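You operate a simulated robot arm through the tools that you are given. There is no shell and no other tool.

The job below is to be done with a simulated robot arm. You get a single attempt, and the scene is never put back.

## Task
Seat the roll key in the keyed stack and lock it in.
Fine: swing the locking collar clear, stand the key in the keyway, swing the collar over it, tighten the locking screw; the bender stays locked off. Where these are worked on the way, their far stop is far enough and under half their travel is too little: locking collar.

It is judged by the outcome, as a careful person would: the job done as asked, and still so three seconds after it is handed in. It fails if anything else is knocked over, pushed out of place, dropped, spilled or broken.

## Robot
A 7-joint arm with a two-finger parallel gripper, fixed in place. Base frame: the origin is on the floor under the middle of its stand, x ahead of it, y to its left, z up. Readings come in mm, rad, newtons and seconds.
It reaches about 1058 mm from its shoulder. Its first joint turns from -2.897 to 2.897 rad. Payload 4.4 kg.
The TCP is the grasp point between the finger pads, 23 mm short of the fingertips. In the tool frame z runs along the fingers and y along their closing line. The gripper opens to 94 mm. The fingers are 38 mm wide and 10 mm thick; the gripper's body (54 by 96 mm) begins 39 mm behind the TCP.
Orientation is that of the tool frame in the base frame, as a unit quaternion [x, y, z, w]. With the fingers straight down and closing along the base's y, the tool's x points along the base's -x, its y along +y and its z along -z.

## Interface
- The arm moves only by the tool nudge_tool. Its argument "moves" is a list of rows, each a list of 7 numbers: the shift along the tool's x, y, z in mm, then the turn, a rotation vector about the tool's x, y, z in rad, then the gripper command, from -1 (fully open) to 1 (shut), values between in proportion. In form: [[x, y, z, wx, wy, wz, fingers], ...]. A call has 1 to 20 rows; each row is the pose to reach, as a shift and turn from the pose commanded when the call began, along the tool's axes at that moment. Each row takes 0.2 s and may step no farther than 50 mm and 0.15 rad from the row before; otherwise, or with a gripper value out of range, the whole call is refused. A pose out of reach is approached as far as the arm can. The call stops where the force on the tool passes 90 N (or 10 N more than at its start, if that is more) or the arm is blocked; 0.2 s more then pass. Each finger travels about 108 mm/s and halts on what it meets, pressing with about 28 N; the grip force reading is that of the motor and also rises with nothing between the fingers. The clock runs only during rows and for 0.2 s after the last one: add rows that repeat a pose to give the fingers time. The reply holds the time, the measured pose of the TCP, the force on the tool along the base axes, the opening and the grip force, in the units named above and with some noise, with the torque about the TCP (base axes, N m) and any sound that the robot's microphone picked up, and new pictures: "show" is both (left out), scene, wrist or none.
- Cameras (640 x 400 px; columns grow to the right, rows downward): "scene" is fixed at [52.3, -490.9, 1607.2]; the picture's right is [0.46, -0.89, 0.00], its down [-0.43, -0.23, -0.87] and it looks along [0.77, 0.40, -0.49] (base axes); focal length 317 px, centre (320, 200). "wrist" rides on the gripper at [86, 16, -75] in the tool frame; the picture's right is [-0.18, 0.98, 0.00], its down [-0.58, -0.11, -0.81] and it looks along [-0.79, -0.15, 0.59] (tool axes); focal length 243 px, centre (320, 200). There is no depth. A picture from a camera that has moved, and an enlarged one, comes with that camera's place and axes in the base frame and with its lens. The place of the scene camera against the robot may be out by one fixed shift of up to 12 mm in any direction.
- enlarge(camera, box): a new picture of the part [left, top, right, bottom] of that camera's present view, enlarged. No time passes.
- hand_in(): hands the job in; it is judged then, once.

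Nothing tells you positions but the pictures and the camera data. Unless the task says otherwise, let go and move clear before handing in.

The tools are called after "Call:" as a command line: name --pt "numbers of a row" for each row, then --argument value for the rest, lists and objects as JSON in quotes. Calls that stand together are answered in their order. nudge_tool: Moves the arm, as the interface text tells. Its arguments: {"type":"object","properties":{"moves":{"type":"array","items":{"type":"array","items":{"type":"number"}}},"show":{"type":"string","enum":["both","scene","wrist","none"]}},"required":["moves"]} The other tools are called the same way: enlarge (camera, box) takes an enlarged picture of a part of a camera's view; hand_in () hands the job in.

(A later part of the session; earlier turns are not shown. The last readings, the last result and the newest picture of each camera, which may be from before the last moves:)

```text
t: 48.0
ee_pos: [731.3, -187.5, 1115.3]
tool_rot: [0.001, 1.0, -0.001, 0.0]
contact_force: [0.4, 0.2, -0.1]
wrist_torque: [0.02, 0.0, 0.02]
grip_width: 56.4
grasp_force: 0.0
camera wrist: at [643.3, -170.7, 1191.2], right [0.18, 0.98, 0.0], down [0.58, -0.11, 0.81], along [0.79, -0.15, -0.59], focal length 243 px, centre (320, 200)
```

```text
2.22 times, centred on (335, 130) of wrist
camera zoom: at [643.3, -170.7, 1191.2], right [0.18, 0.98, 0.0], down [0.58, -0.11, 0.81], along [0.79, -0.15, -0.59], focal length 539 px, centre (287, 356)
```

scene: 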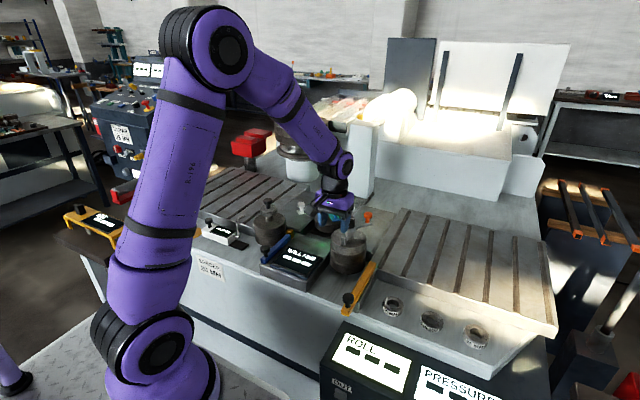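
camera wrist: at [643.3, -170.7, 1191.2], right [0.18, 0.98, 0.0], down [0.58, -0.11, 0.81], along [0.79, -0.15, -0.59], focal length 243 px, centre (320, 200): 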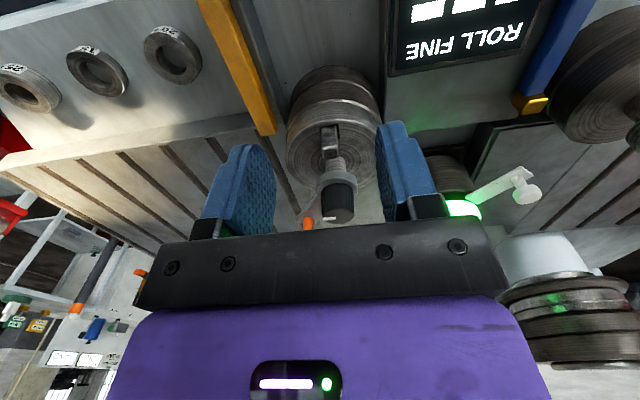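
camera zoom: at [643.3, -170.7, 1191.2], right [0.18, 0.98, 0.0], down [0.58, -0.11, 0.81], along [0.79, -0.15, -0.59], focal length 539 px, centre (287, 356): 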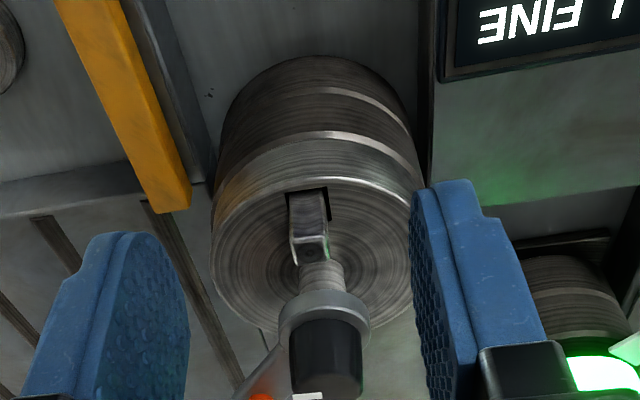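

The key is standing squarely in the keyway (top z≈1019, below the collar's underside ≈1025). Next I return to the orange knob at about (898,-239) with the gripper turned as before.

Call:
nudge_tool --pt "0 0 -37 0 0 -0.1 -0.2" --pt "-12 -4 -40 0 0 -0.24 -0.2" --pt "-26 -8 -40 0 0 -0.38 -0.2" --pt "-40 -12 -40 0 0 -0.52 -0.2" --pt "-54 -16 -40 0 0 -0.66 -0.2" --pt "-68 -21 -40 0 0 -0.8 -0.2" --pt "-82 -25 -40 0 0 -0.94 -0.2" --pt "-96 -29 -40 0 0 -1.08 -0.2" --pt "-110 -34 -40 0 0 -1.22 -0.2" --pt "-124 -38 -40 0 0 -1.36 -0.2" --pt "-138 -42 -40 0 0 -1.5 -0.2" --pt "-150 -46 -40 0 0 -1.64 -0.2" --pt "-160 -49 -40 0 0 -1.78 -0.2" --pt "-167 -51 -40 0 0 -1.93 -0.2" --pt "-167 -51 -40 0 0 -1.93 -0.2" --show "both"

Call:
enlarge --camera "wrist" --box '[260, 40, 430, 220]'

```text
t: 51.2
ee_pos: [897.8, -241.3, 1157.2]
tool_rot: [0.822, -0.569, 0.001, 0.0]
contact_force: [0.6, 0.1, -0.2]
wrist_torque: [0.02, -0.04, 0.02]
grip_width: 56.4
grasp_force: 0.1
camera wrist: at [912.3, -328.3, 1232.5], right [-0.98, -0.17, 0.0], down [-0.1, 0.58, 0.81], along [-0.14, 0.79, -0.59], focal length 243 px, centre (320, 200)
```

scene: 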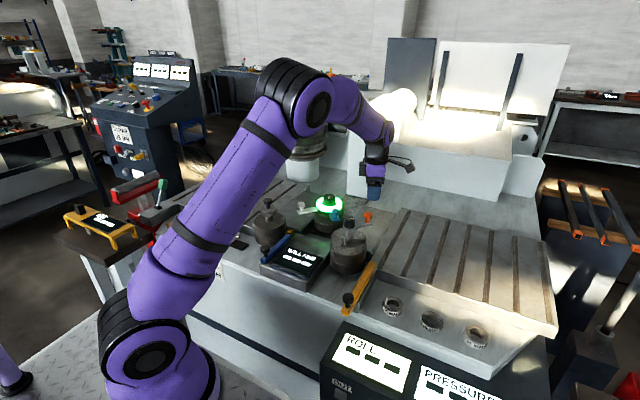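
wrist: 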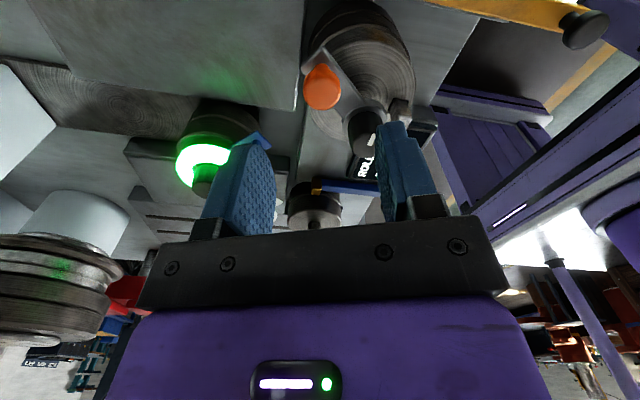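

```text
2.22 times, centred on (345, 130) of wrist
camera zoom: at [912.3, -328.3, 1232.5], right [-0.98, -0.17, 0.0], down [-0.1, 0.58, 0.81], along [-0.14, 0.79, -0.59], focal length 539 px, centre (264, 356)
```

zoom: 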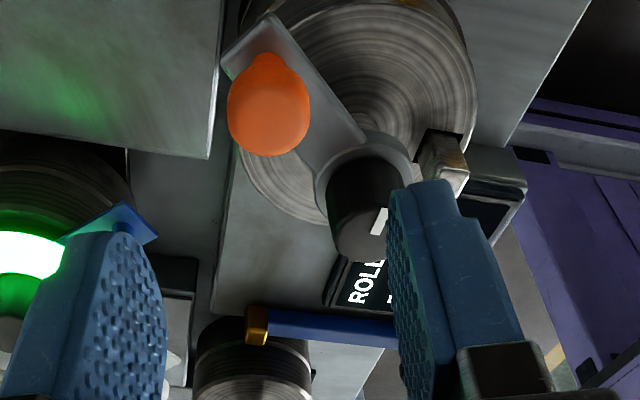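

The orange knob is at about (894,-233), ~7.5 mm from the tool axis toward the post. I'll centre over it and descend around it.

Call:
nudge_tool --pt "-4 0.5 10 0 0 0 -0.2" --pt "-7.5 1 30 0 0 0 -0.2" --pt "-7.5 1 50 0 0 0 -0.2" --pt "-7.5 1 70 0 0 0 -0.2" --pt "-7.5 1 90 0 0 0 -0.2" --pt "-7.5 1 90 0 0 0 -0.2" --show "both"

Call:
enlarge --camera "wrist" --box '[230, 80, 420, 230]'

```text
t: 52.6
ee_pos: [895.2, -232.6, 1067.8]
tool_rot: [0.822, -0.57, 0.0, 0.0]
contact_force: [0.1, 0.4, 0.4]
wrist_torque: [-0.05, 0.02, 0.03]
grip_width: 56.6
grasp_force: 0.1
camera wrist: at [908.8, -320.0, 1142.9], right [-0.98, -0.17, 0.0], down [-0.1, 0.58, 0.81], along [-0.14, 0.79, -0.59], focal length 243 px, centre (320, 200)
```

scene: 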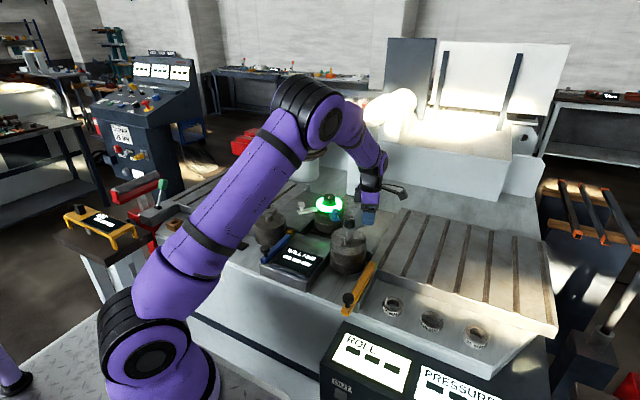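
wrist: 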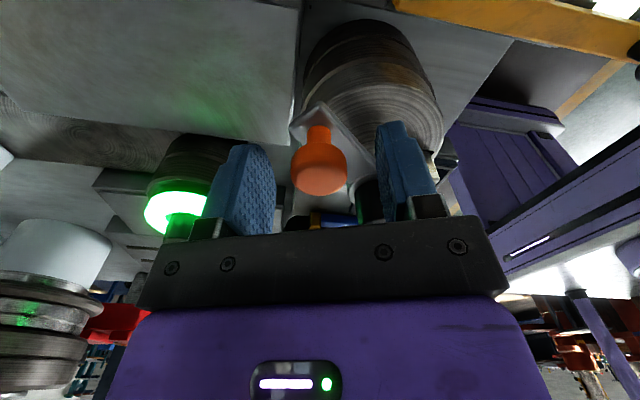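

```text
2.67 times, centred on (325, 155) of wrist
camera zoom: at [908.8, -320.0, 1142.9], right [-0.98, -0.17, 0.0], down [-0.1, 0.58, 0.81], along [-0.14, 0.79, -0.59], focal length 647 px, centre (307, 320)
```

zoom: 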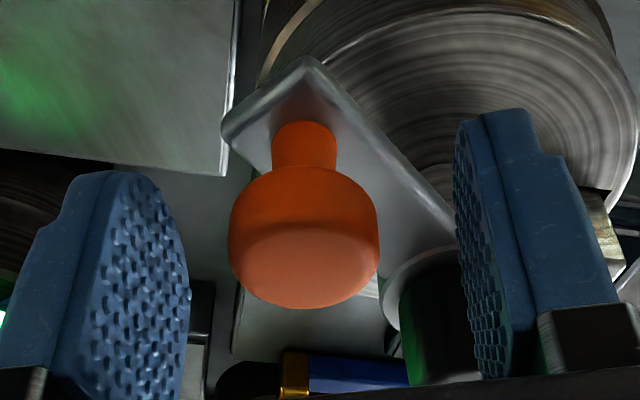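

The knob is between the pads. I'll close on it.

Call:
nudge_tool --pt "0 0 1 0 0 0 0.3" --pt "0 0 1 0 0 0 1" --pt "0 0 1 0 0 0 1" --show "none"

```text
t: 53.4
ee_pos: [894.6, -232.6, 1065.8]
tool_rot: [0.822, -0.57, 0.0, 0.0]
contact_force: [1.5, -2.0, 1.7]
wrist_torque: [-0.11, -0.19, 0.01]
grip_width: 27.5
grasp_force: 45.3
```

I'm holding the collar knob again. I'll swing it back along the arc toward the key, first half.

Call:
nudge_tool --pt "4.2 9.2 0 0 0 0.121 1" --pt "6.9 18.9 0 0 0 0.241 1" --pt "8.2 28.9 0 0 0 0.362 1" --pt "7.9 39.1 0 0 0 0.482 1" --pt "6.1 49.0 0 0 0 0.603 1" --pt "2.7 58.5 0 0 0 0.723 1" --pt "-1.9 67.4 0 0 0 0.844 1" --pt "-8.0 75.5 0 0 0 0.965 1" --show "both"

Call:
enlarge --camera "scene" --box '[320, 195, 390, 265]'

```text
t: 55.2
ee_pos: [819.1, -254.5, 1065.5]
tool_rot: [-0.462, 0.887, 0.0, 0.0]
contact_force: [5.7, -2.2, 0.4]
wrist_torque: [-0.42, -0.24, -0.31]
grip_width: 27.9
grasp_force: 45.4
camera wrist: at [755.9, -316.0, 1141.4], right [-0.7, 0.71, 0.0], down [0.42, 0.41, 0.81], along [0.57, 0.57, -0.59], focal length 243 px, centre (320, 200)
```

scene: 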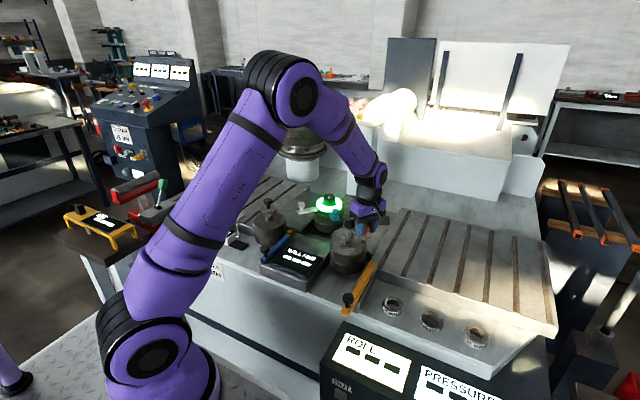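
wrist: 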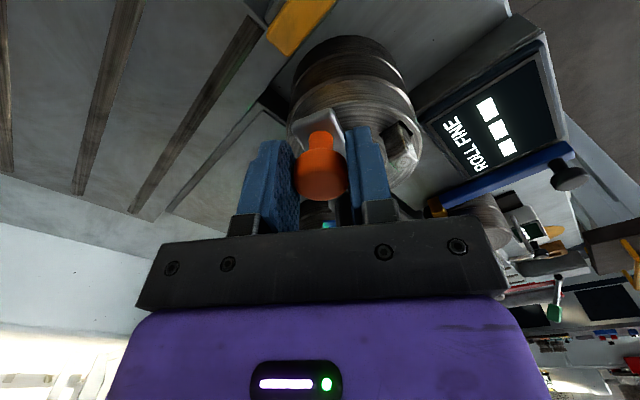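

```text
5.71 times, centred on (355, 230) of scene
camera zoom: at [52.3, -490.9, 1607.2], right [0.46, -0.89, 0.0], down [-0.43, -0.23, -0.87], along [0.77, 0.4, -0.49], focal length 1812 px, centre (120, 29)
```

zoom: 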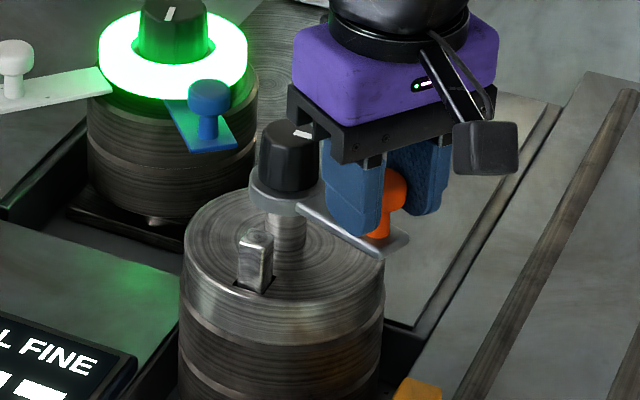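

The swing back is smooth. I'll continue toward the key, stopping just before it passes over.

Call:
nudge_tool --pt "1.8 9.9 0 0 0 0.121 1" --pt "2.1 20.0 0 0 0 0.241 1" --pt "0.9 30.1 0 0 0 0.362 1" --pt "-1.9 39.8 0 0 0 0.482 1" --pt "-6.1 49.0 0 0 0 0.603 1" --show "both"

Call:
enlarge --camera "scene" --box '[330, 210, 380, 260]'

```text
t: 56.4
ee_pos: [782.2, -221.4, 1066.8]
tool_rot: [-0.179, 0.984, 0.001, -0.001]
contact_force: [-3.2, -4.9, -8.1]
wrist_torque: [-0.35, 0.01, -0.14]
grip_width: 27.5
grasp_force: 45.1
camera wrist: at [694.0, -235.7, 1141.7], right [-0.17, 0.98, 0.0], down [0.58, 0.1, 0.8], along [0.79, 0.14, -0.59], focal length 243 px, centre (320, 200)
```

scene: 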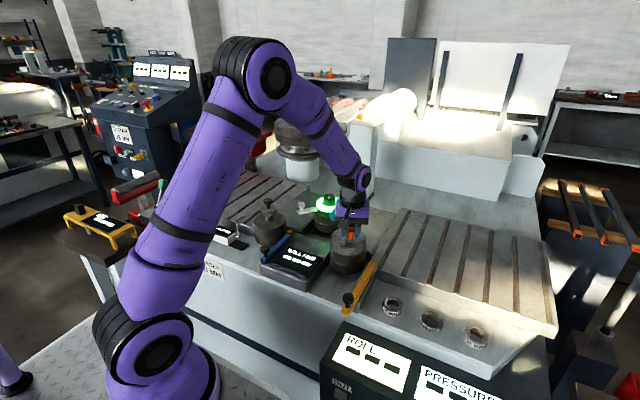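
wrist: 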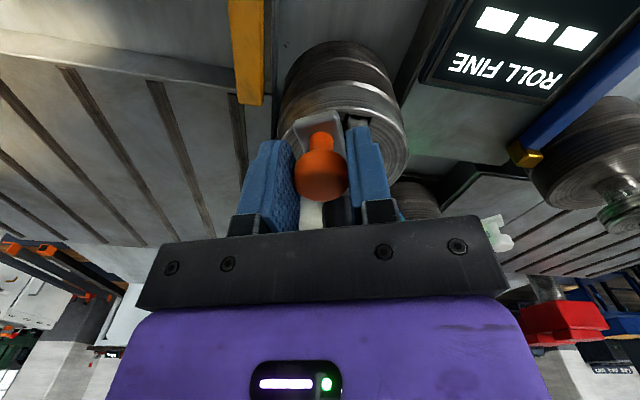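

```text
8.00 times, centred on (355, 235) of scene
camera zoom: at [52.3, -490.9, 1607.2], right [0.46, -0.89, 0.0], down [-0.43, -0.23, -0.87], along [0.77, 0.4, -0.49], focal length 2537 px, centre (40, -80)
```

zoom: 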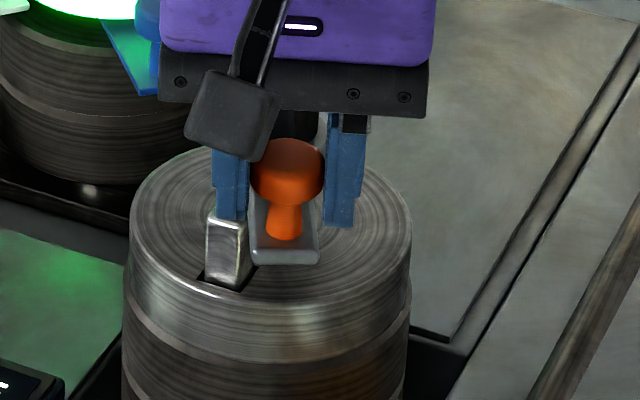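

The arm is about to pass over the key. I'll take it in small steps and check the forces.

Call:
nudge_tool --pt "0.3 5.0 0 0 0 0.06 1" --pt "0.2 10.1 0 0 0 0.12 1" --pt "0.2 10.1 0 0 0 0.12 1" --show "scene"

Call:
enlarge --camera "scene" --box '[330, 210, 380, 260]'

```text
t: 57.2
ee_pos: [779.0, -212.0, 1066.0]
tool_rot: [-0.119, 0.993, 0.001, -0.001]
contact_force: [-26.8, -7.8, 4.4]
wrist_torque: [-0.23, 0.8, 0.11]
grip_width: 27.7
grasp_force: 44.9
```

scene: 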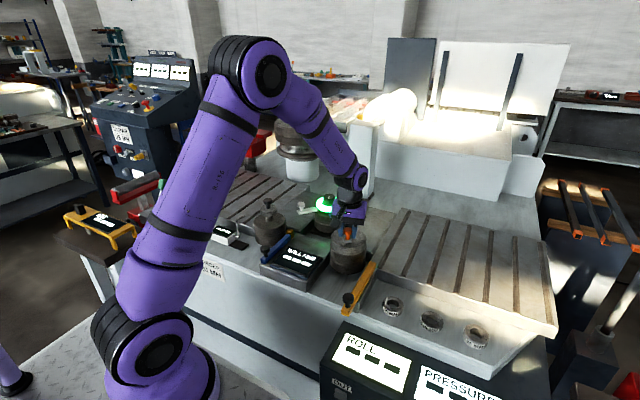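

```text
8.00 times, centred on (355, 235) of scene
camera zoom: at [52.3, -490.9, 1607.2], right [0.46, -0.89, 0.0], down [-0.43, -0.23, -0.87], along [0.77, 0.4, -0.49], focal length 2537 px, centre (40, -80)
```

zoom: 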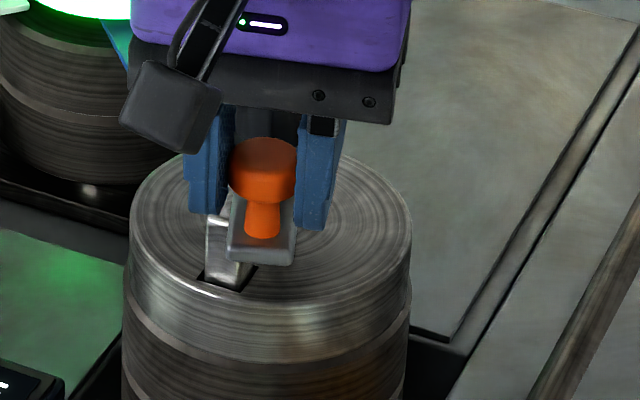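

The collar passes over the key without contact. I'll finish the swing to its closed stop, with the radius corrected a little.

Call:
nudge_tool --pt "2.1 5.1 0 0 0 0.06 1" --pt "1.9 10.3 0 0 0 0.12 1" --pt "1.2 15.5 0 0 0 0.18 1" --pt "0.2 20.6 0 0 0 0.24 1" --pt "0.2 20.6 0 0 0 0.24 1" --show "both"

Call:
enlarge --camera "scene" --box '[330, 210, 380, 260]'

```text
t: 58.4
ee_pos: [775.9, -191.8, 1066.1]
tool_rot: [-0.001, 1.0, 0.0, 0.0]
contact_force: [-11.6, 0.3, -13.2]
wrist_torque: [-0.02, -0.77, 0.0]
grip_width: 27.3
grasp_force: 44.4
camera wrist: at [688.2, -175.4, 1141.6], right [0.18, 0.98, 0.0], down [0.58, -0.11, 0.81], along [0.79, -0.15, -0.59], focal length 243 px, centre (320, 200)
```

scene: 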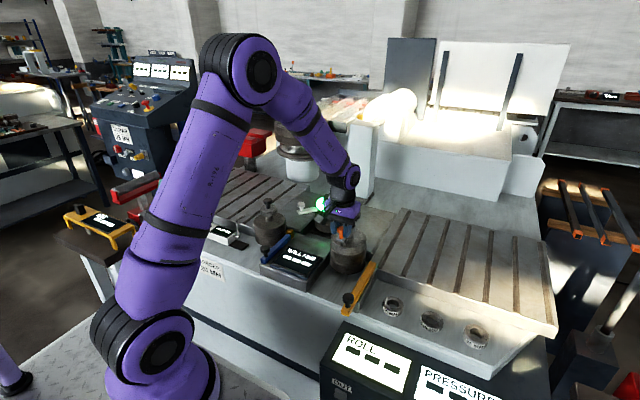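
wrist: 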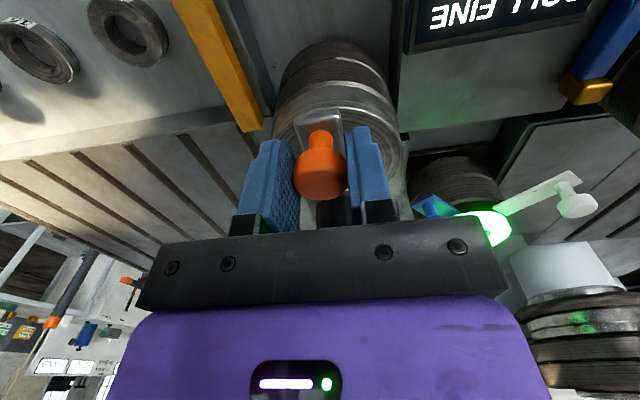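

```text
8.00 times, centred on (355, 235) of scene
camera zoom: at [52.3, -490.9, 1607.2], right [0.46, -0.89, 0.0], down [-0.43, -0.23, -0.87], along [0.77, 0.4, -0.49], focal length 2537 px, centre (40, -80)
```

zoom: 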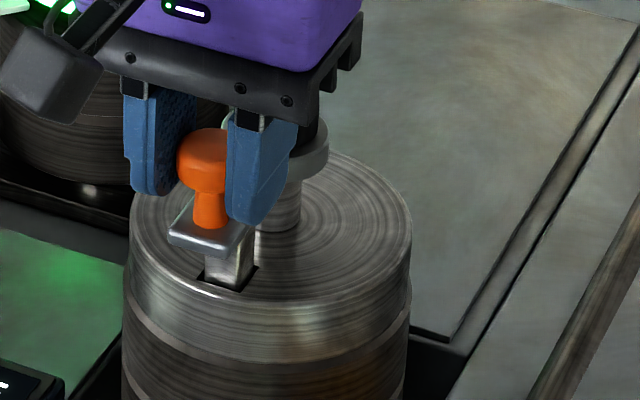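

The collar is over the key. I'll push gently the last 2–4 mm to its closed stop.

Call:
nudge_tool --pt "0 1.5 0 0 0 0 1" --pt "0 3 0 0 0 0 1" --pt "0 4.5 0 0 0 0 1" --pt "0 4.5 0 0 0 0 1" --show "none"

```text
t: 59.4
ee_pos: [777.5, -190.2, 1065.6]
tool_rot: [0.001, 1.0, -0.001, 0.001]
contact_force: [-3.7, -26.2, 3.7]
wrist_torque: [-0.29, 1.1, -0.35]
grip_width: 27.1
grasp_force: 45.2
```

The closed stop is reached (26 N). I'll relax, release the knob and lift clear.

Call:
nudge_tool --pt "0 -2 0 0 0 0 1" --pt "0 -2 0 0 0 0 0.2" --pt "0 -2 0 0 0 0 -0.2" --pt "0 -2 0 0 0 0 -0.2" --pt "0 -2 -20 0 0 0 -0.2" --pt "0 -2 -45 0 0 0 -0.2" --pt "0 -2 -75 0 0 0 -0.2" --pt "0 -2 -75 0 0 0 -0.2" --show "both"

Call:
enlarge --camera "wrist" --box '[260, 60, 400, 220]'

Call:
enlarge --camera "scene" --box '[325, 200, 385, 260]'

```text
t: 61.2
ee_pos: [776.8, -189.6, 1140.2]
tool_rot: [-0.001, 1.0, 0.0, 0.0]
contact_force: [0.0, -0.9, -0.2]
wrist_torque: [0.03, 0.02, 0.01]
grip_width: 56.4
grasp_force: 0.1
camera wrist: at [689.0, -173.2, 1216.1], right [0.18, 0.98, 0.0], down [0.58, -0.11, 0.81], along [0.79, -0.15, -0.59], focal length 243 px, centre (320, 200)
```

scene: 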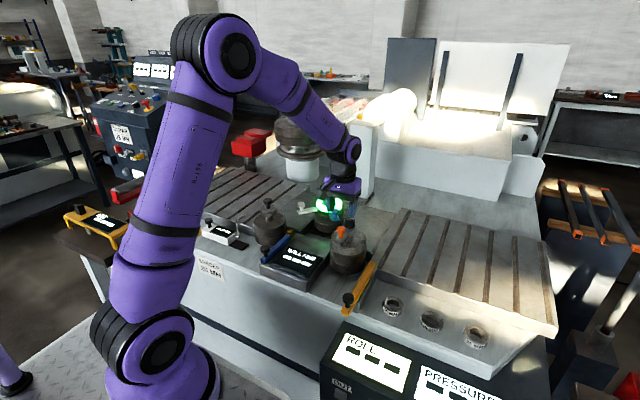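
wrist: 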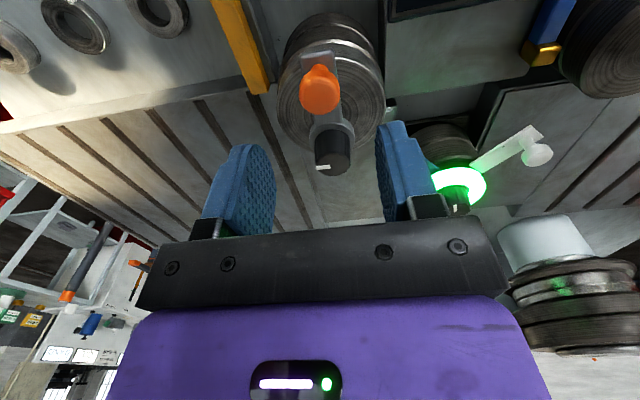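

```text
2.50 times, centred on (330, 140) of wrist
camera zoom: at [689.0, -173.2, 1216.1], right [0.18, 0.98, 0.0], down [0.58, -0.11, 0.81], along [0.79, -0.15, -0.59], focal length 606 px, centre (295, 350)
```

zoom: 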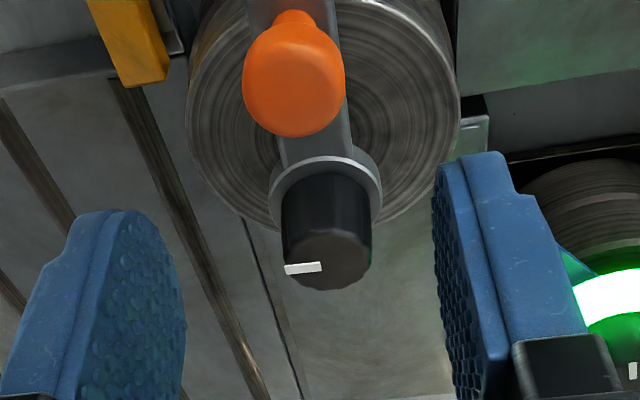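

```text
6.67 times, centred on (355, 230) of scene
camera zoom: at [52.3, -490.9, 1607.2], right [0.46, -0.89, 0.0], down [-0.43, -0.23, -0.87], along [0.77, 0.4, -0.49], focal length 2114 px, centre (87, 0)
```

zoom: 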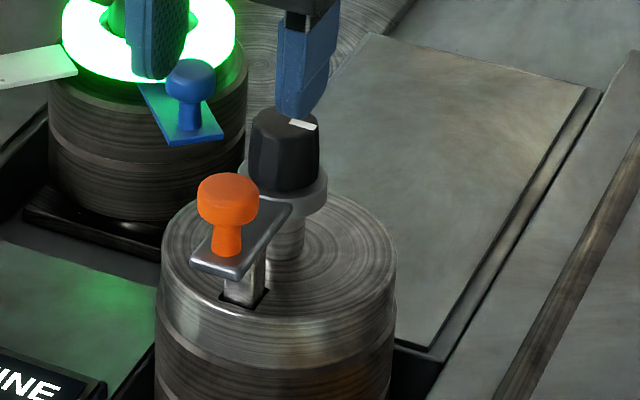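

The collar covers the key at its closed stop. Next is the locking screw (black knob at ≈(844,-190), top z≈1065): I'll go above it with the gripper pre-turned so I have room to turn it clockwise.

Call:
nudge_tool --pt "-6 0 0 0 0 -0.136 -0.2" --pt "-12 0 0 0 0 -0.272 -0.2" --pt "-18 0 0 0 0 -0.408 -0.2" --pt "-25 0 0 0 0 -0.545 -0.2" --pt "-31 0 0 0 0 -0.681 -0.2" --pt "-37 0 0 0 0 -0.818 -0.2" --pt "-43 0 0 0 0 -0.954 -0.2" --pt "-49 0 0 0 0 -1.09 -0.2" --pt "-56 -0.3 0 0 0 -1.227 -0.2" --pt "-62 -0.5 0 0 0 -1.363 -0.2" --pt "-67.5 -0.7 0 0 0 -1.5 -0.2" --pt "-67.5 -0.7 0 0 0 -1.5 -0.2" --show "both"

Call:
enlarge --camera "wrist" --box '[240, 40, 410, 220]'

```text
t: 63.8
ee_pos: [845.3, -187.8, 1139.7]
tool_rot: [-0.682, 0.731, -0.001, -0.001]
contact_force: [0.4, -0.8, 0.2]
wrist_torque: [0.0, -0.03, 0.0]
grip_width: 56.3
grasp_force: 0.1
camera wrist: at [820.1, -274.0, 1216.2], right [-0.97, 0.25, 0.0], down [0.15, 0.57, 0.81], along [0.2, 0.78, -0.59], focal length 243 px, centre (320, 200)
```

scene: 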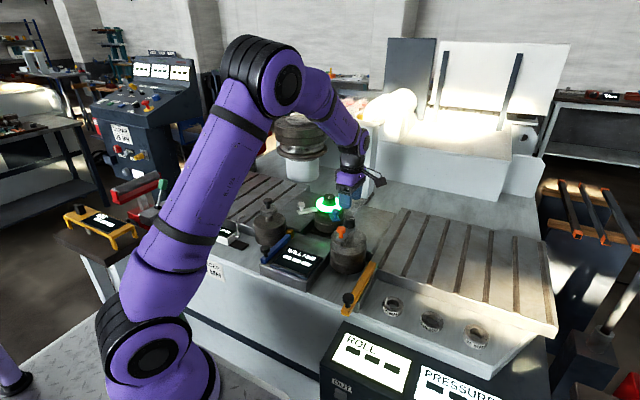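
wrist: 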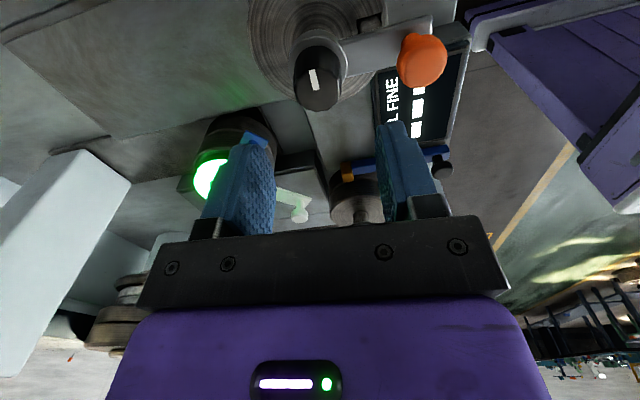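

```text
2.22 times, centred on (325, 130) of wrist
camera zoom: at [820.1, -274.0, 1216.2], right [-0.97, 0.25, 0.0], down [0.15, 0.57, 0.81], along [0.2, 0.78, -0.59], focal length 539 px, centre (309, 356)
```

zoom: 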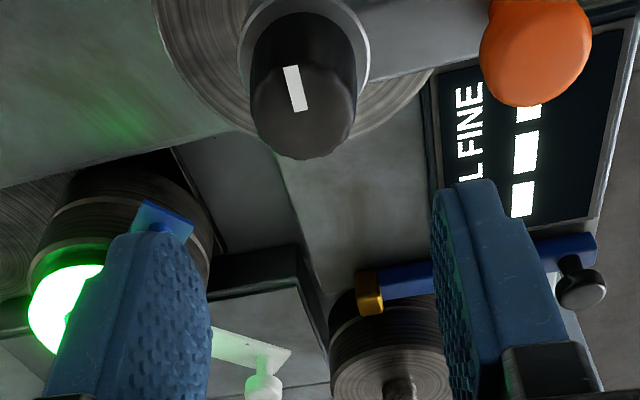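

The screw knob centre is about (844,-190.7), top z≈1064. I'll shift a few millimetres, then descend around it.

Call:
nudge_tool --pt "3.5 -1.5 0 0 0 0 -0.2" --pt "3.5 -1.5 20 0 0 0 -0.2" --pt "3.5 -1.5 40 0 0 0 -0.2" --pt "3.5 -1.5 58 0 0 0 -0.2" --pt "3.5 -1.5 66 0 0 0 -0.2" --pt "3.5 -1.5 72 0 0 0 -0.2" --pt "3.5 -1.5 72 0 0 0 -0.2" --show "both"

Call:
enlarge --camera "wrist" --box '[240, 90, 410, 230]'

Call:
enlarge --camera "scene" --box '[325, 200, 385, 260]'

```text
t: 65.4
ee_pos: [844.8, -192.8, 1070.4]
tool_rot: [-0.682, 0.731, 0.0, -0.001]
contact_force: [-0.5, 0.4, -1.1]
wrist_torque: [-0.03, 0.0, -0.01]
grip_width: 56.2
grasp_force: 0.1
camera wrist: at [821.2, -277.9, 1144.8], right [-0.97, 0.25, 0.0], down [0.15, 0.57, 0.81], along [0.2, 0.78, -0.59], focal length 243 px, centre (320, 200)
```

scene: 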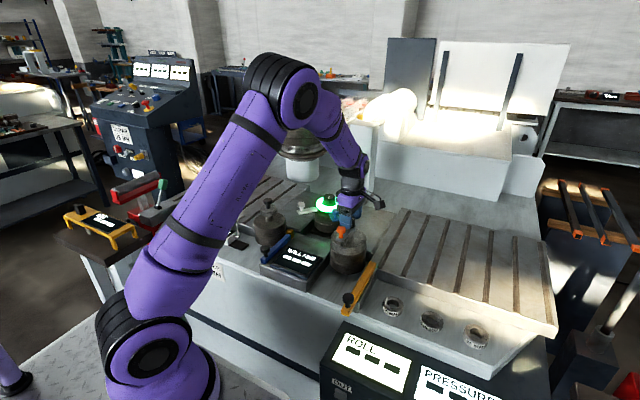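
wrist: 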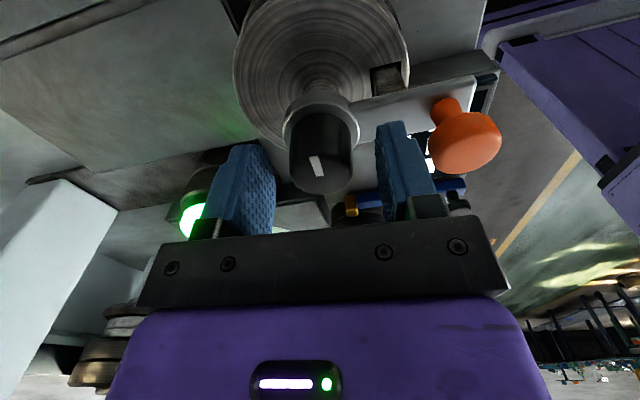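

```text
2.86 times, centred on (325, 160) of wrist
camera zoom: at [821.2, -277.9, 1144.8], right [-0.97, 0.25, 0.0], down [0.15, 0.57, 0.81], along [0.2, 0.78, -0.59], focal length 693 px, centre (306, 314)
```

zoom: 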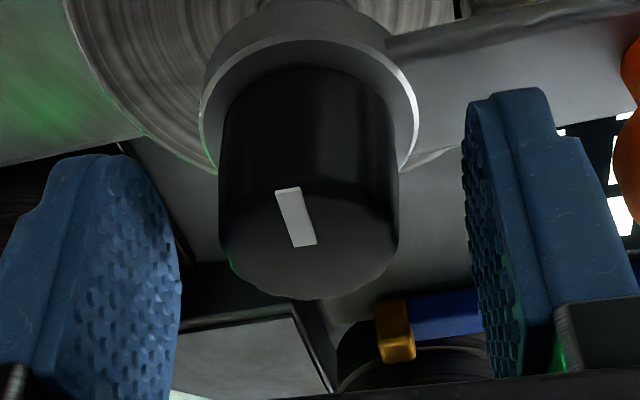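

```text
6.67 times, centred on (355, 230) of scene
camera zoom: at [52.3, -490.9, 1607.2], right [0.46, -0.89, 0.0], down [-0.43, -0.23, -0.87], along [0.77, 0.4, -0.49], focal length 2114 px, centre (87, 0)
```

zoom: 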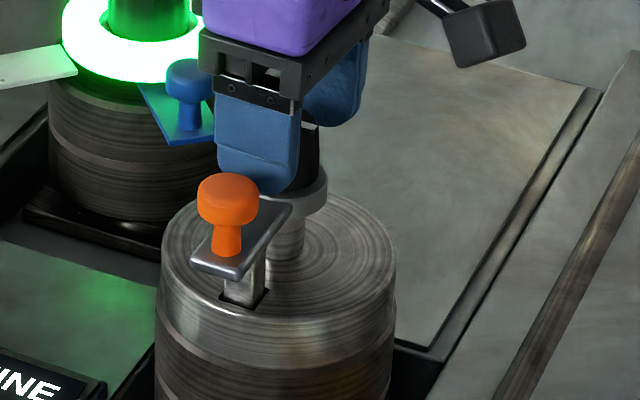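

The knob is centred between the pads. I'll lower 5 mm more and close on it.

Call:
nudge_tool --pt "0 0 2.5 0 0 0 -0.2" --pt "0 0 5 0 0 0 -0.2" --pt "0 0 5 0 0 0 0.2" --pt "0 0 5 0 0 0 1" --pt "0 0 5 0 0 0 1" --show "wrist"

Call:
enlarge --camera "wrist" --box '[240, 90, 410, 230]'

```text
t: 66.6
ee_pos: [843.5, -193.5, 1062.9]
tool_rot: [-0.682, 0.732, -0.001, 0.0]
contact_force: [-6.0, 1.1, 0.6]
wrist_torque: [-0.03, 0.22, 0.05]
grip_width: 32.7
grasp_force: 44.3
camera wrist: at [821.2, -278.6, 1139.2], right [-0.97, 0.25, 0.0], down [0.15, 0.57, 0.81], along [0.2, 0.78, -0.59], focal length 243 px, centre (320, 200)
```

wrist: 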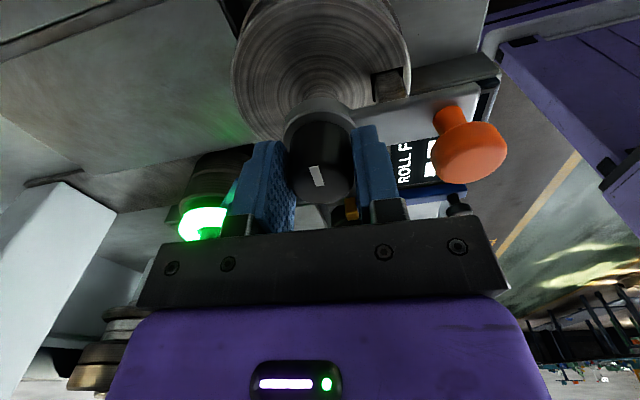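

```text
2.86 times, centred on (325, 160) of wrist
camera zoom: at [821.2, -278.6, 1139.2], right [-0.97, 0.25, 0.0], down [0.15, 0.57, 0.81], along [0.2, 0.78, -0.59], focal length 693 px, centre (306, 314)
```

zoom: 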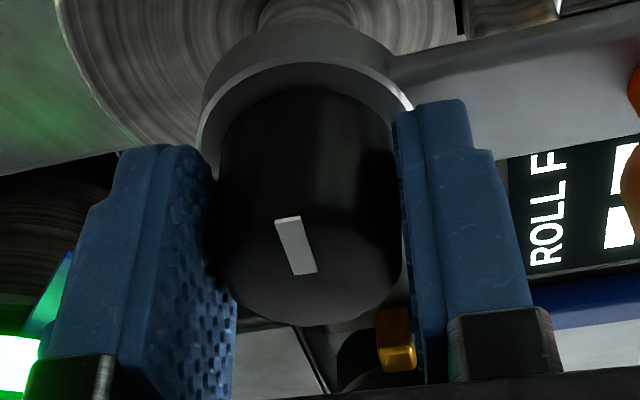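

The screw knob is gripped (32.7 mm). I'll turn clockwise (seen from above) by a small amount first and check the torque.

Call:
nudge_tool --pt "0 0 0 0 0 0.1 1" --pt "0 0 0 0 0 0.2 1" --pt "0 0 0 0 0 0.3 1" --pt "0 0 0 0 0 0.3 1" --show "wrist"

Call:
enlarge --camera "wrist" --box '[240, 90, 410, 230]'

```text
t: 67.6
ee_pos: [844.7, -194.3, 1062.9]
tool_rot: [-0.564, 0.826, 0.0, 0.0]
contact_force: [-7.6, 0.1, 2.4]
wrist_torque: [0.13, 0.15, 0.02]
grip_width: 33.0
grasp_force: 45.2
camera wrist: at [795.9, -267.9, 1139.2], right [-0.85, 0.53, 0.0], down [0.31, 0.5, 0.81], along [0.43, 0.68, -0.59], focal length 243 px, centre (320, 200)
```

wrist: 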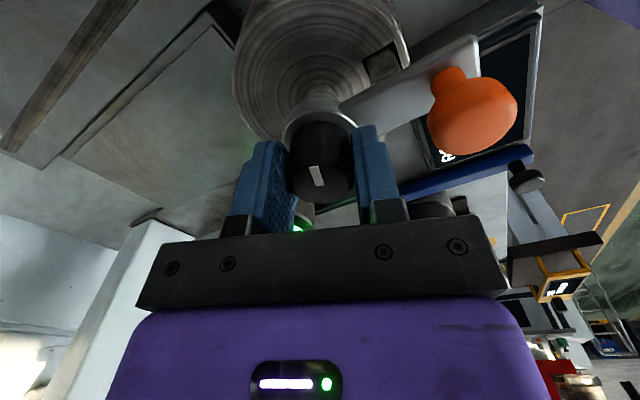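

```text
2.86 times, centred on (325, 160) of wrist
camera zoom: at [795.9, -267.9, 1139.2], right [-0.85, 0.53, 0.0], down [0.31, 0.5, 0.81], along [0.43, 0.68, -0.59], focal length 693 px, centre (306, 314)
```

zoom: 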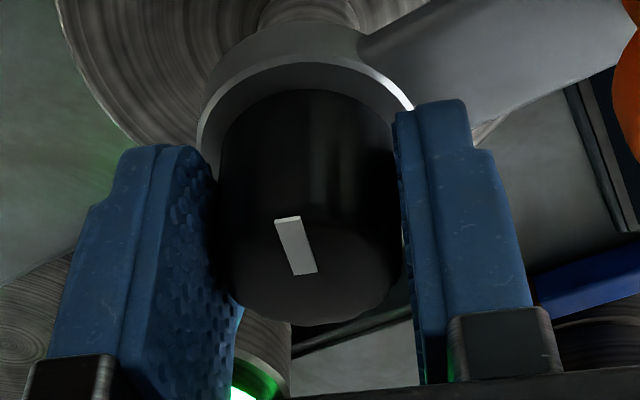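

The knob turns with the gripper at low torque. I'll keep turning clockwise.

Call:
nudge_tool --pt "0 0 0 0 0 0.12 1" --pt "0 0 0 0 0 0.24 1" --pt "0 0 0 0 0 0.36 1" --pt "0 0 0 0 0 0.48 1" --pt "0 0 0 0 0 0.6 1" --pt "0 0 0 0 0 0.72 1" --pt "0 0 0 0 0 0.72 1" --show "wrist"

Call:
enlarge --camera "wrist" --box '[240, 90, 410, 230]'

```text
t: 69.2
ee_pos: [842.1, -190.7, 1064.2]
tool_rot: [-0.238, 0.971, 0.0, -0.001]
contact_force: [-35.6, 19.5, -10.0]
wrist_torque: [0.45, 1.01, 0.11]
grip_width: 32.9
grasp_force: 44.6
camera wrist: at [756.8, -217.4, 1139.5], right [-0.29, 0.96, 0.0], down [0.57, 0.17, 0.8], along [0.77, 0.24, -0.59], focal length 243 px, centre (320, 200)
```

wrist: 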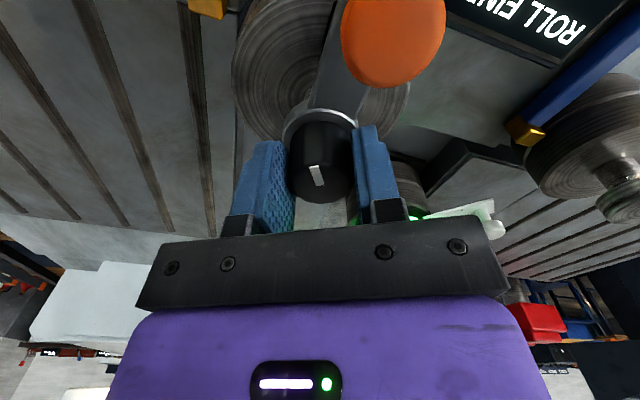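

```text
2.86 times, centred on (325, 160) of wrist
camera zoom: at [756.8, -217.4, 1139.5], right [-0.29, 0.96, 0.0], down [0.57, 0.17, 0.8], along [0.77, 0.24, -0.59], focal length 693 px, centre (306, 314)
```

zoom: 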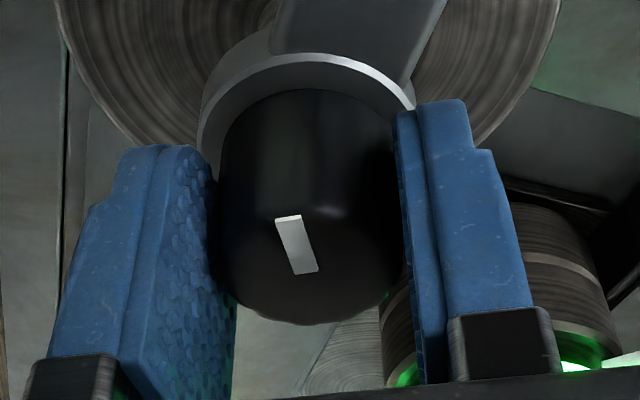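

Still turning with the gripper; there's some side load from the axis being off by ~3 mm. I'll correct that shift and continue turning.

Call:
nudge_tool --pt "0.8 1.2 0 0 0 0.06 1" --pt "1.5 2.5 0 0 0 0.16 1" --pt "1.5 2.5 0 0 0 0.28 1" --pt "1.5 2.5 0 0 0 0.4 1" --pt "1.5 2.5 0 0 0 0.52 1" --pt "1.5 2.5 0 0 0 0.6 1" --pt "1.5 2.5 0 0 0 0.6 1" --show "wrist"

Call:
enlarge --camera "wrist" --box '[240, 90, 410, 230]'

```text
t: 70.8
ee_pos: [841.9, -190.3, 1064.0]
tool_rot: [0.06, 0.998, 0.0, -0.001]
contact_force: [-14.8, 22.7, -12.2]
wrist_torque: [0.65, 0.52, 0.03]
grip_width: 32.8
grasp_force: 45.2
camera wrist: at [756.5, -163.4, 1139.4], right [0.3, 0.95, 0.0], down [0.56, -0.18, 0.81], along [0.77, -0.24, -0.59], focal length 243 px, centre (320, 200)
```

wrist: 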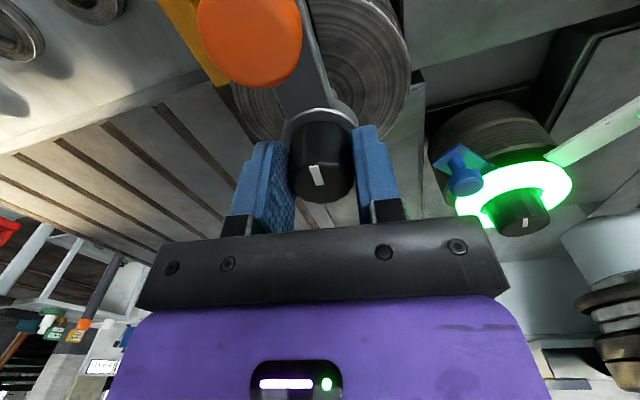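

```text
2.86 times, centred on (325, 160) of wrist
camera zoom: at [756.5, -163.4, 1139.4], right [0.3, 0.95, 0.0], down [0.56, -0.18, 0.81], along [0.77, -0.24, -0.59], focal length 693 px, centre (306, 314)
```

zoom: 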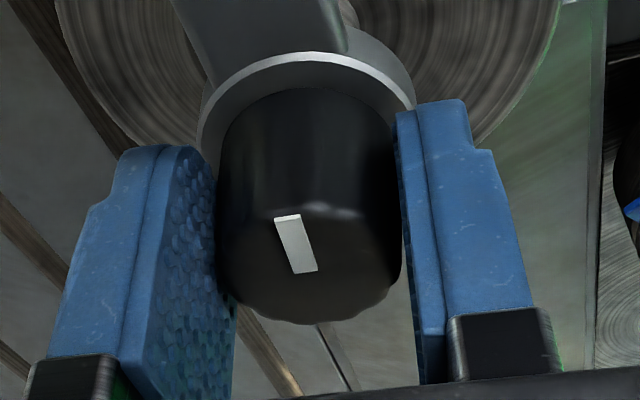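

About 93° turned so far, still free. I'll continue clockwise with another small centring correction.

Call:
nudge_tool --pt "0.6 0.8 0.4 0 0 0.06 1" --pt "1.2 1.7 0.8 0 0 0.16 1" --pt "1.2 1.7 0.8 0 0 0.28 1" --pt "1.2 1.7 0.8 0 0 0.4 1" --pt "1.2 1.7 0.8 0 0 0.52 1" --pt "1.2 1.7 0.8 0 0 0.64 1" --pt "1.2 1.7 0.8 0 0 0.7 1" --pt "1.2 1.7 0.8 0 0 0.7 1" --show "wrist"

Call:
enlarge --camera "wrist" --box '[240, 90, 410, 230]'

```text
t: 72.6
ee_pos: [842.3, -188.3, 1062.7]
tool_rot: [0.399, 0.917, 0.0, 0.002]
contact_force: [28.4, 24.0, 19.2]
wrist_torque: [0.13, -1.17, 0.15]
grip_width: 33.1
grasp_force: 45.3
camera wrist: at [793.7, -113.6, 1139.1], right [0.84, 0.54, 0.0], down [0.31, -0.5, 0.81], along [0.44, -0.68, -0.59], focal length 243 px, centre (320, 200)
```

wrist: 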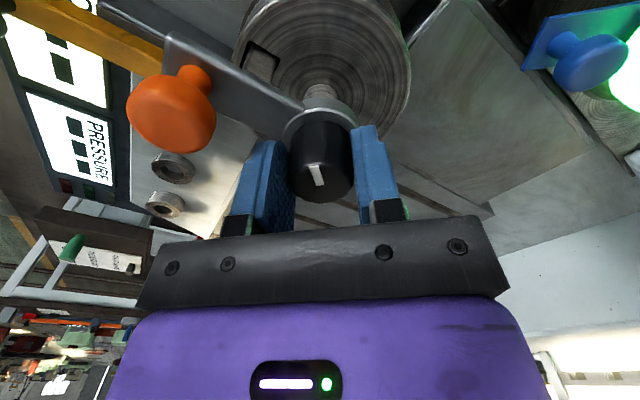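

```text
2.86 times, centred on (325, 160) of wrist
camera zoom: at [793.7, -113.6, 1139.1], right [0.84, 0.54, 0.0], down [0.31, -0.5, 0.81], along [0.44, -0.68, -0.59], focal length 693 px, centre (306, 314)
```

zoom: 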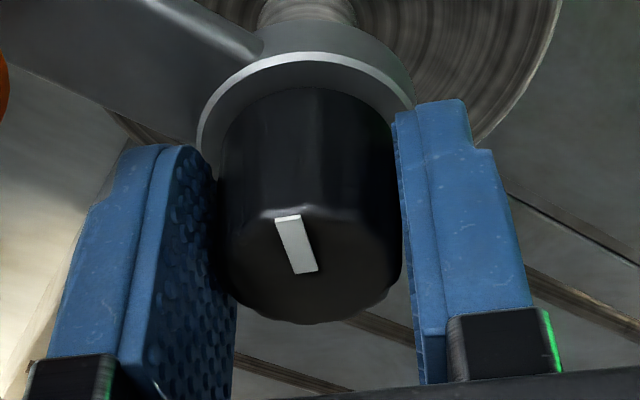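

Total ~133° turned. I want to check the key and collar haven't shifted, so I'll zoom in on that area.

Call:
enlarge --camera "wrist" --box '[130, 20, 330, 160]'

Call:
enlarge --camera "scene" --box '[325, 200, 385, 260]'

```text
2.86 times, centred on (230, 90) of wrist
camera zoom: at [793.7, -113.6, 1139.1], right [0.84, 0.54, 0.0], down [0.31, -0.5, 0.81], along [0.44, -0.68, -0.59], focal length 693 px, centre (577, 514)
```

zoom: 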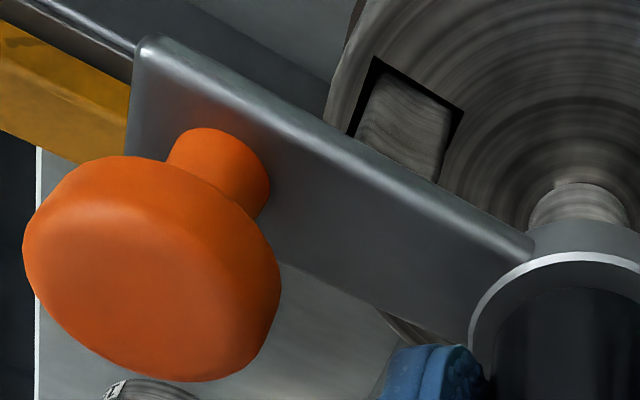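

```text
6.67 times, centred on (355, 230) of scene
camera zoom: at [52.3, -490.9, 1607.2], right [0.46, -0.89, 0.0], down [-0.43, -0.23, -0.87], along [0.77, 0.4, -0.49], focal length 2114 px, centre (87, 0)
```

zoom: 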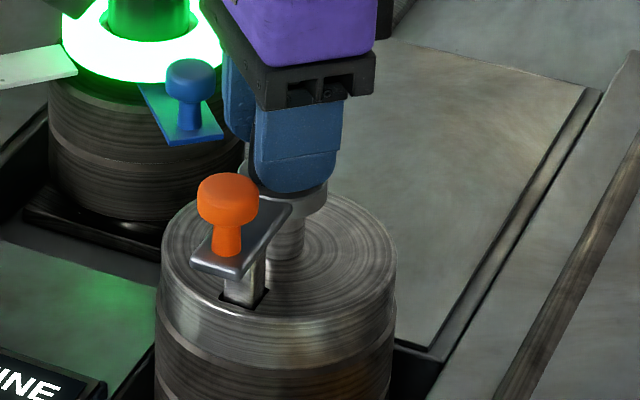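

Key and collar are steady. I'll continue turning clockwise from here in small steps, relieving the side load.

Call:
nudge_tool --pt "-0.3 -1.2 -0.8 0 0 0.1 1" --pt "-0.3 -1.8 -1 0 0 0.2 1" --pt "-0.3 -1.8 -1 0 0 0.32 1" --pt "-0.3 -1.8 -1 0 0 0.44 1" --pt "-0.3 -1.8 -1 0 0 0.56 1" --pt "-0.3 -1.8 -1 0 0 0.56 1" --show "wrist"

Call:
enlarge --camera "wrist" --box '[240, 90, 410, 230]'

```text
t: 74.0
ee_pos: [844.3, -191.6, 1064.1]
tool_rot: [0.636, 0.772, 0.002, 0.003]
contact_force: [68.4, 21.2, 2.3]
wrist_torque: [-0.65, -1.71, -0.07]
grip_width: 32.4
grasp_force: 44.6
camera wrist: at [842.3, -102.7, 1139.1], right [1.0, 0.01, 0.01], down [0.0, -0.59, 0.81], along [0.01, -0.81, -0.59], focal length 243 px, centre (320, 200)
```

wrist: 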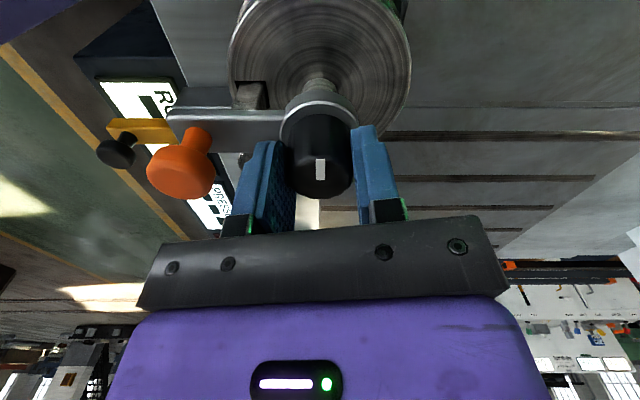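

```text
2.86 times, centred on (325, 160) of wrist
camera zoom: at [842.3, -102.7, 1139.1], right [1.0, 0.01, 0.01], down [0.0, -0.59, 0.81], along [0.01, -0.81, -0.59], focal length 693 px, centre (306, 314)
```

zoom: 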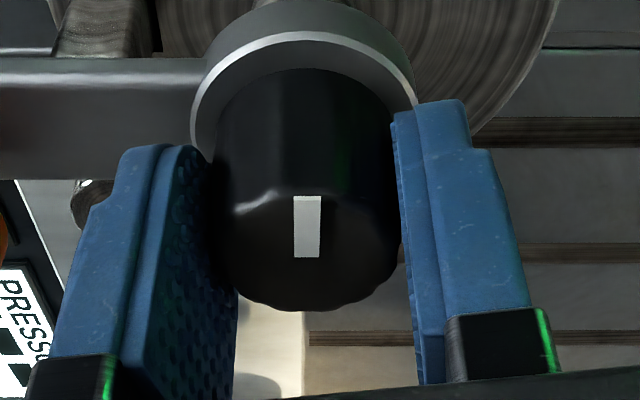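

The pointer has come round to +y, about half a turn from its start. Side load is 68 N, so I'll first relieve it with a small shift, then test whether it turns further.

Call:
nudge_tool --pt "0.2 2 0 0 0 0 1" --pt "0.4 4 0 0 0 0 1" --pt "0.4 4 0 0 0 0 1" --show "wrist"

Call:
enlarge --camera "wrist" --box '[240, 90, 410, 230]'

Call:
enlarge --camera "scene" --box '[325, 200, 385, 260]'

```text
t: 74.8
ee_pos: [844.5, -191.9, 1063.4]
tool_rot: [0.637, 0.771, 0.0, 0.001]
contact_force: [42.2, 10.4, 6.5]
wrist_torque: [-0.6, -1.22, -0.02]
grip_width: 32.2
grasp_force: 44.7
camera wrist: at [843.0, -103.1, 1139.2], right [1.0, 0.01, 0.0], down [0.0, -0.59, 0.81], along [0.01, -0.81, -0.59], focal length 243 px, centre (320, 200)
```

wrist: 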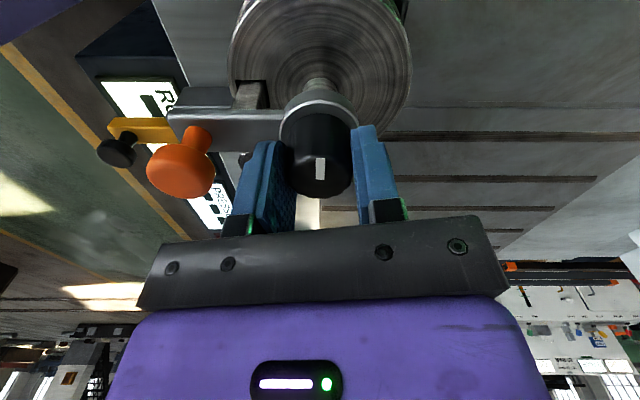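

```text
2.86 times, centred on (325, 160) of wrist
camera zoom: at [843.0, -103.1, 1139.2], right [1.0, 0.01, 0.0], down [0.0, -0.59, 0.81], along [0.01, -0.81, -0.59], focal length 693 px, centre (306, 314)
```

zoom: 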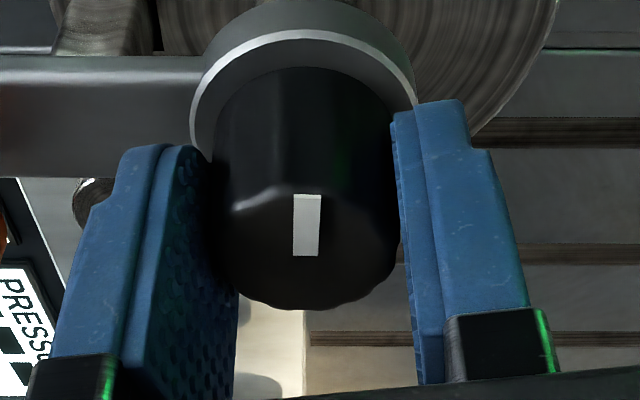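

```text
6.67 times, centred on (355, 230) of scene
camera zoom: at [52.3, -490.9, 1607.2], right [0.46, -0.89, 0.0], down [-0.43, -0.23, -0.87], along [0.77, 0.4, -0.49], focal length 2114 px, centre (87, 0)
```

zoom: 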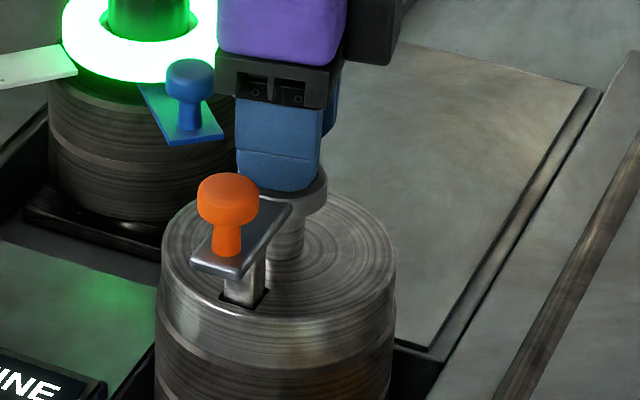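

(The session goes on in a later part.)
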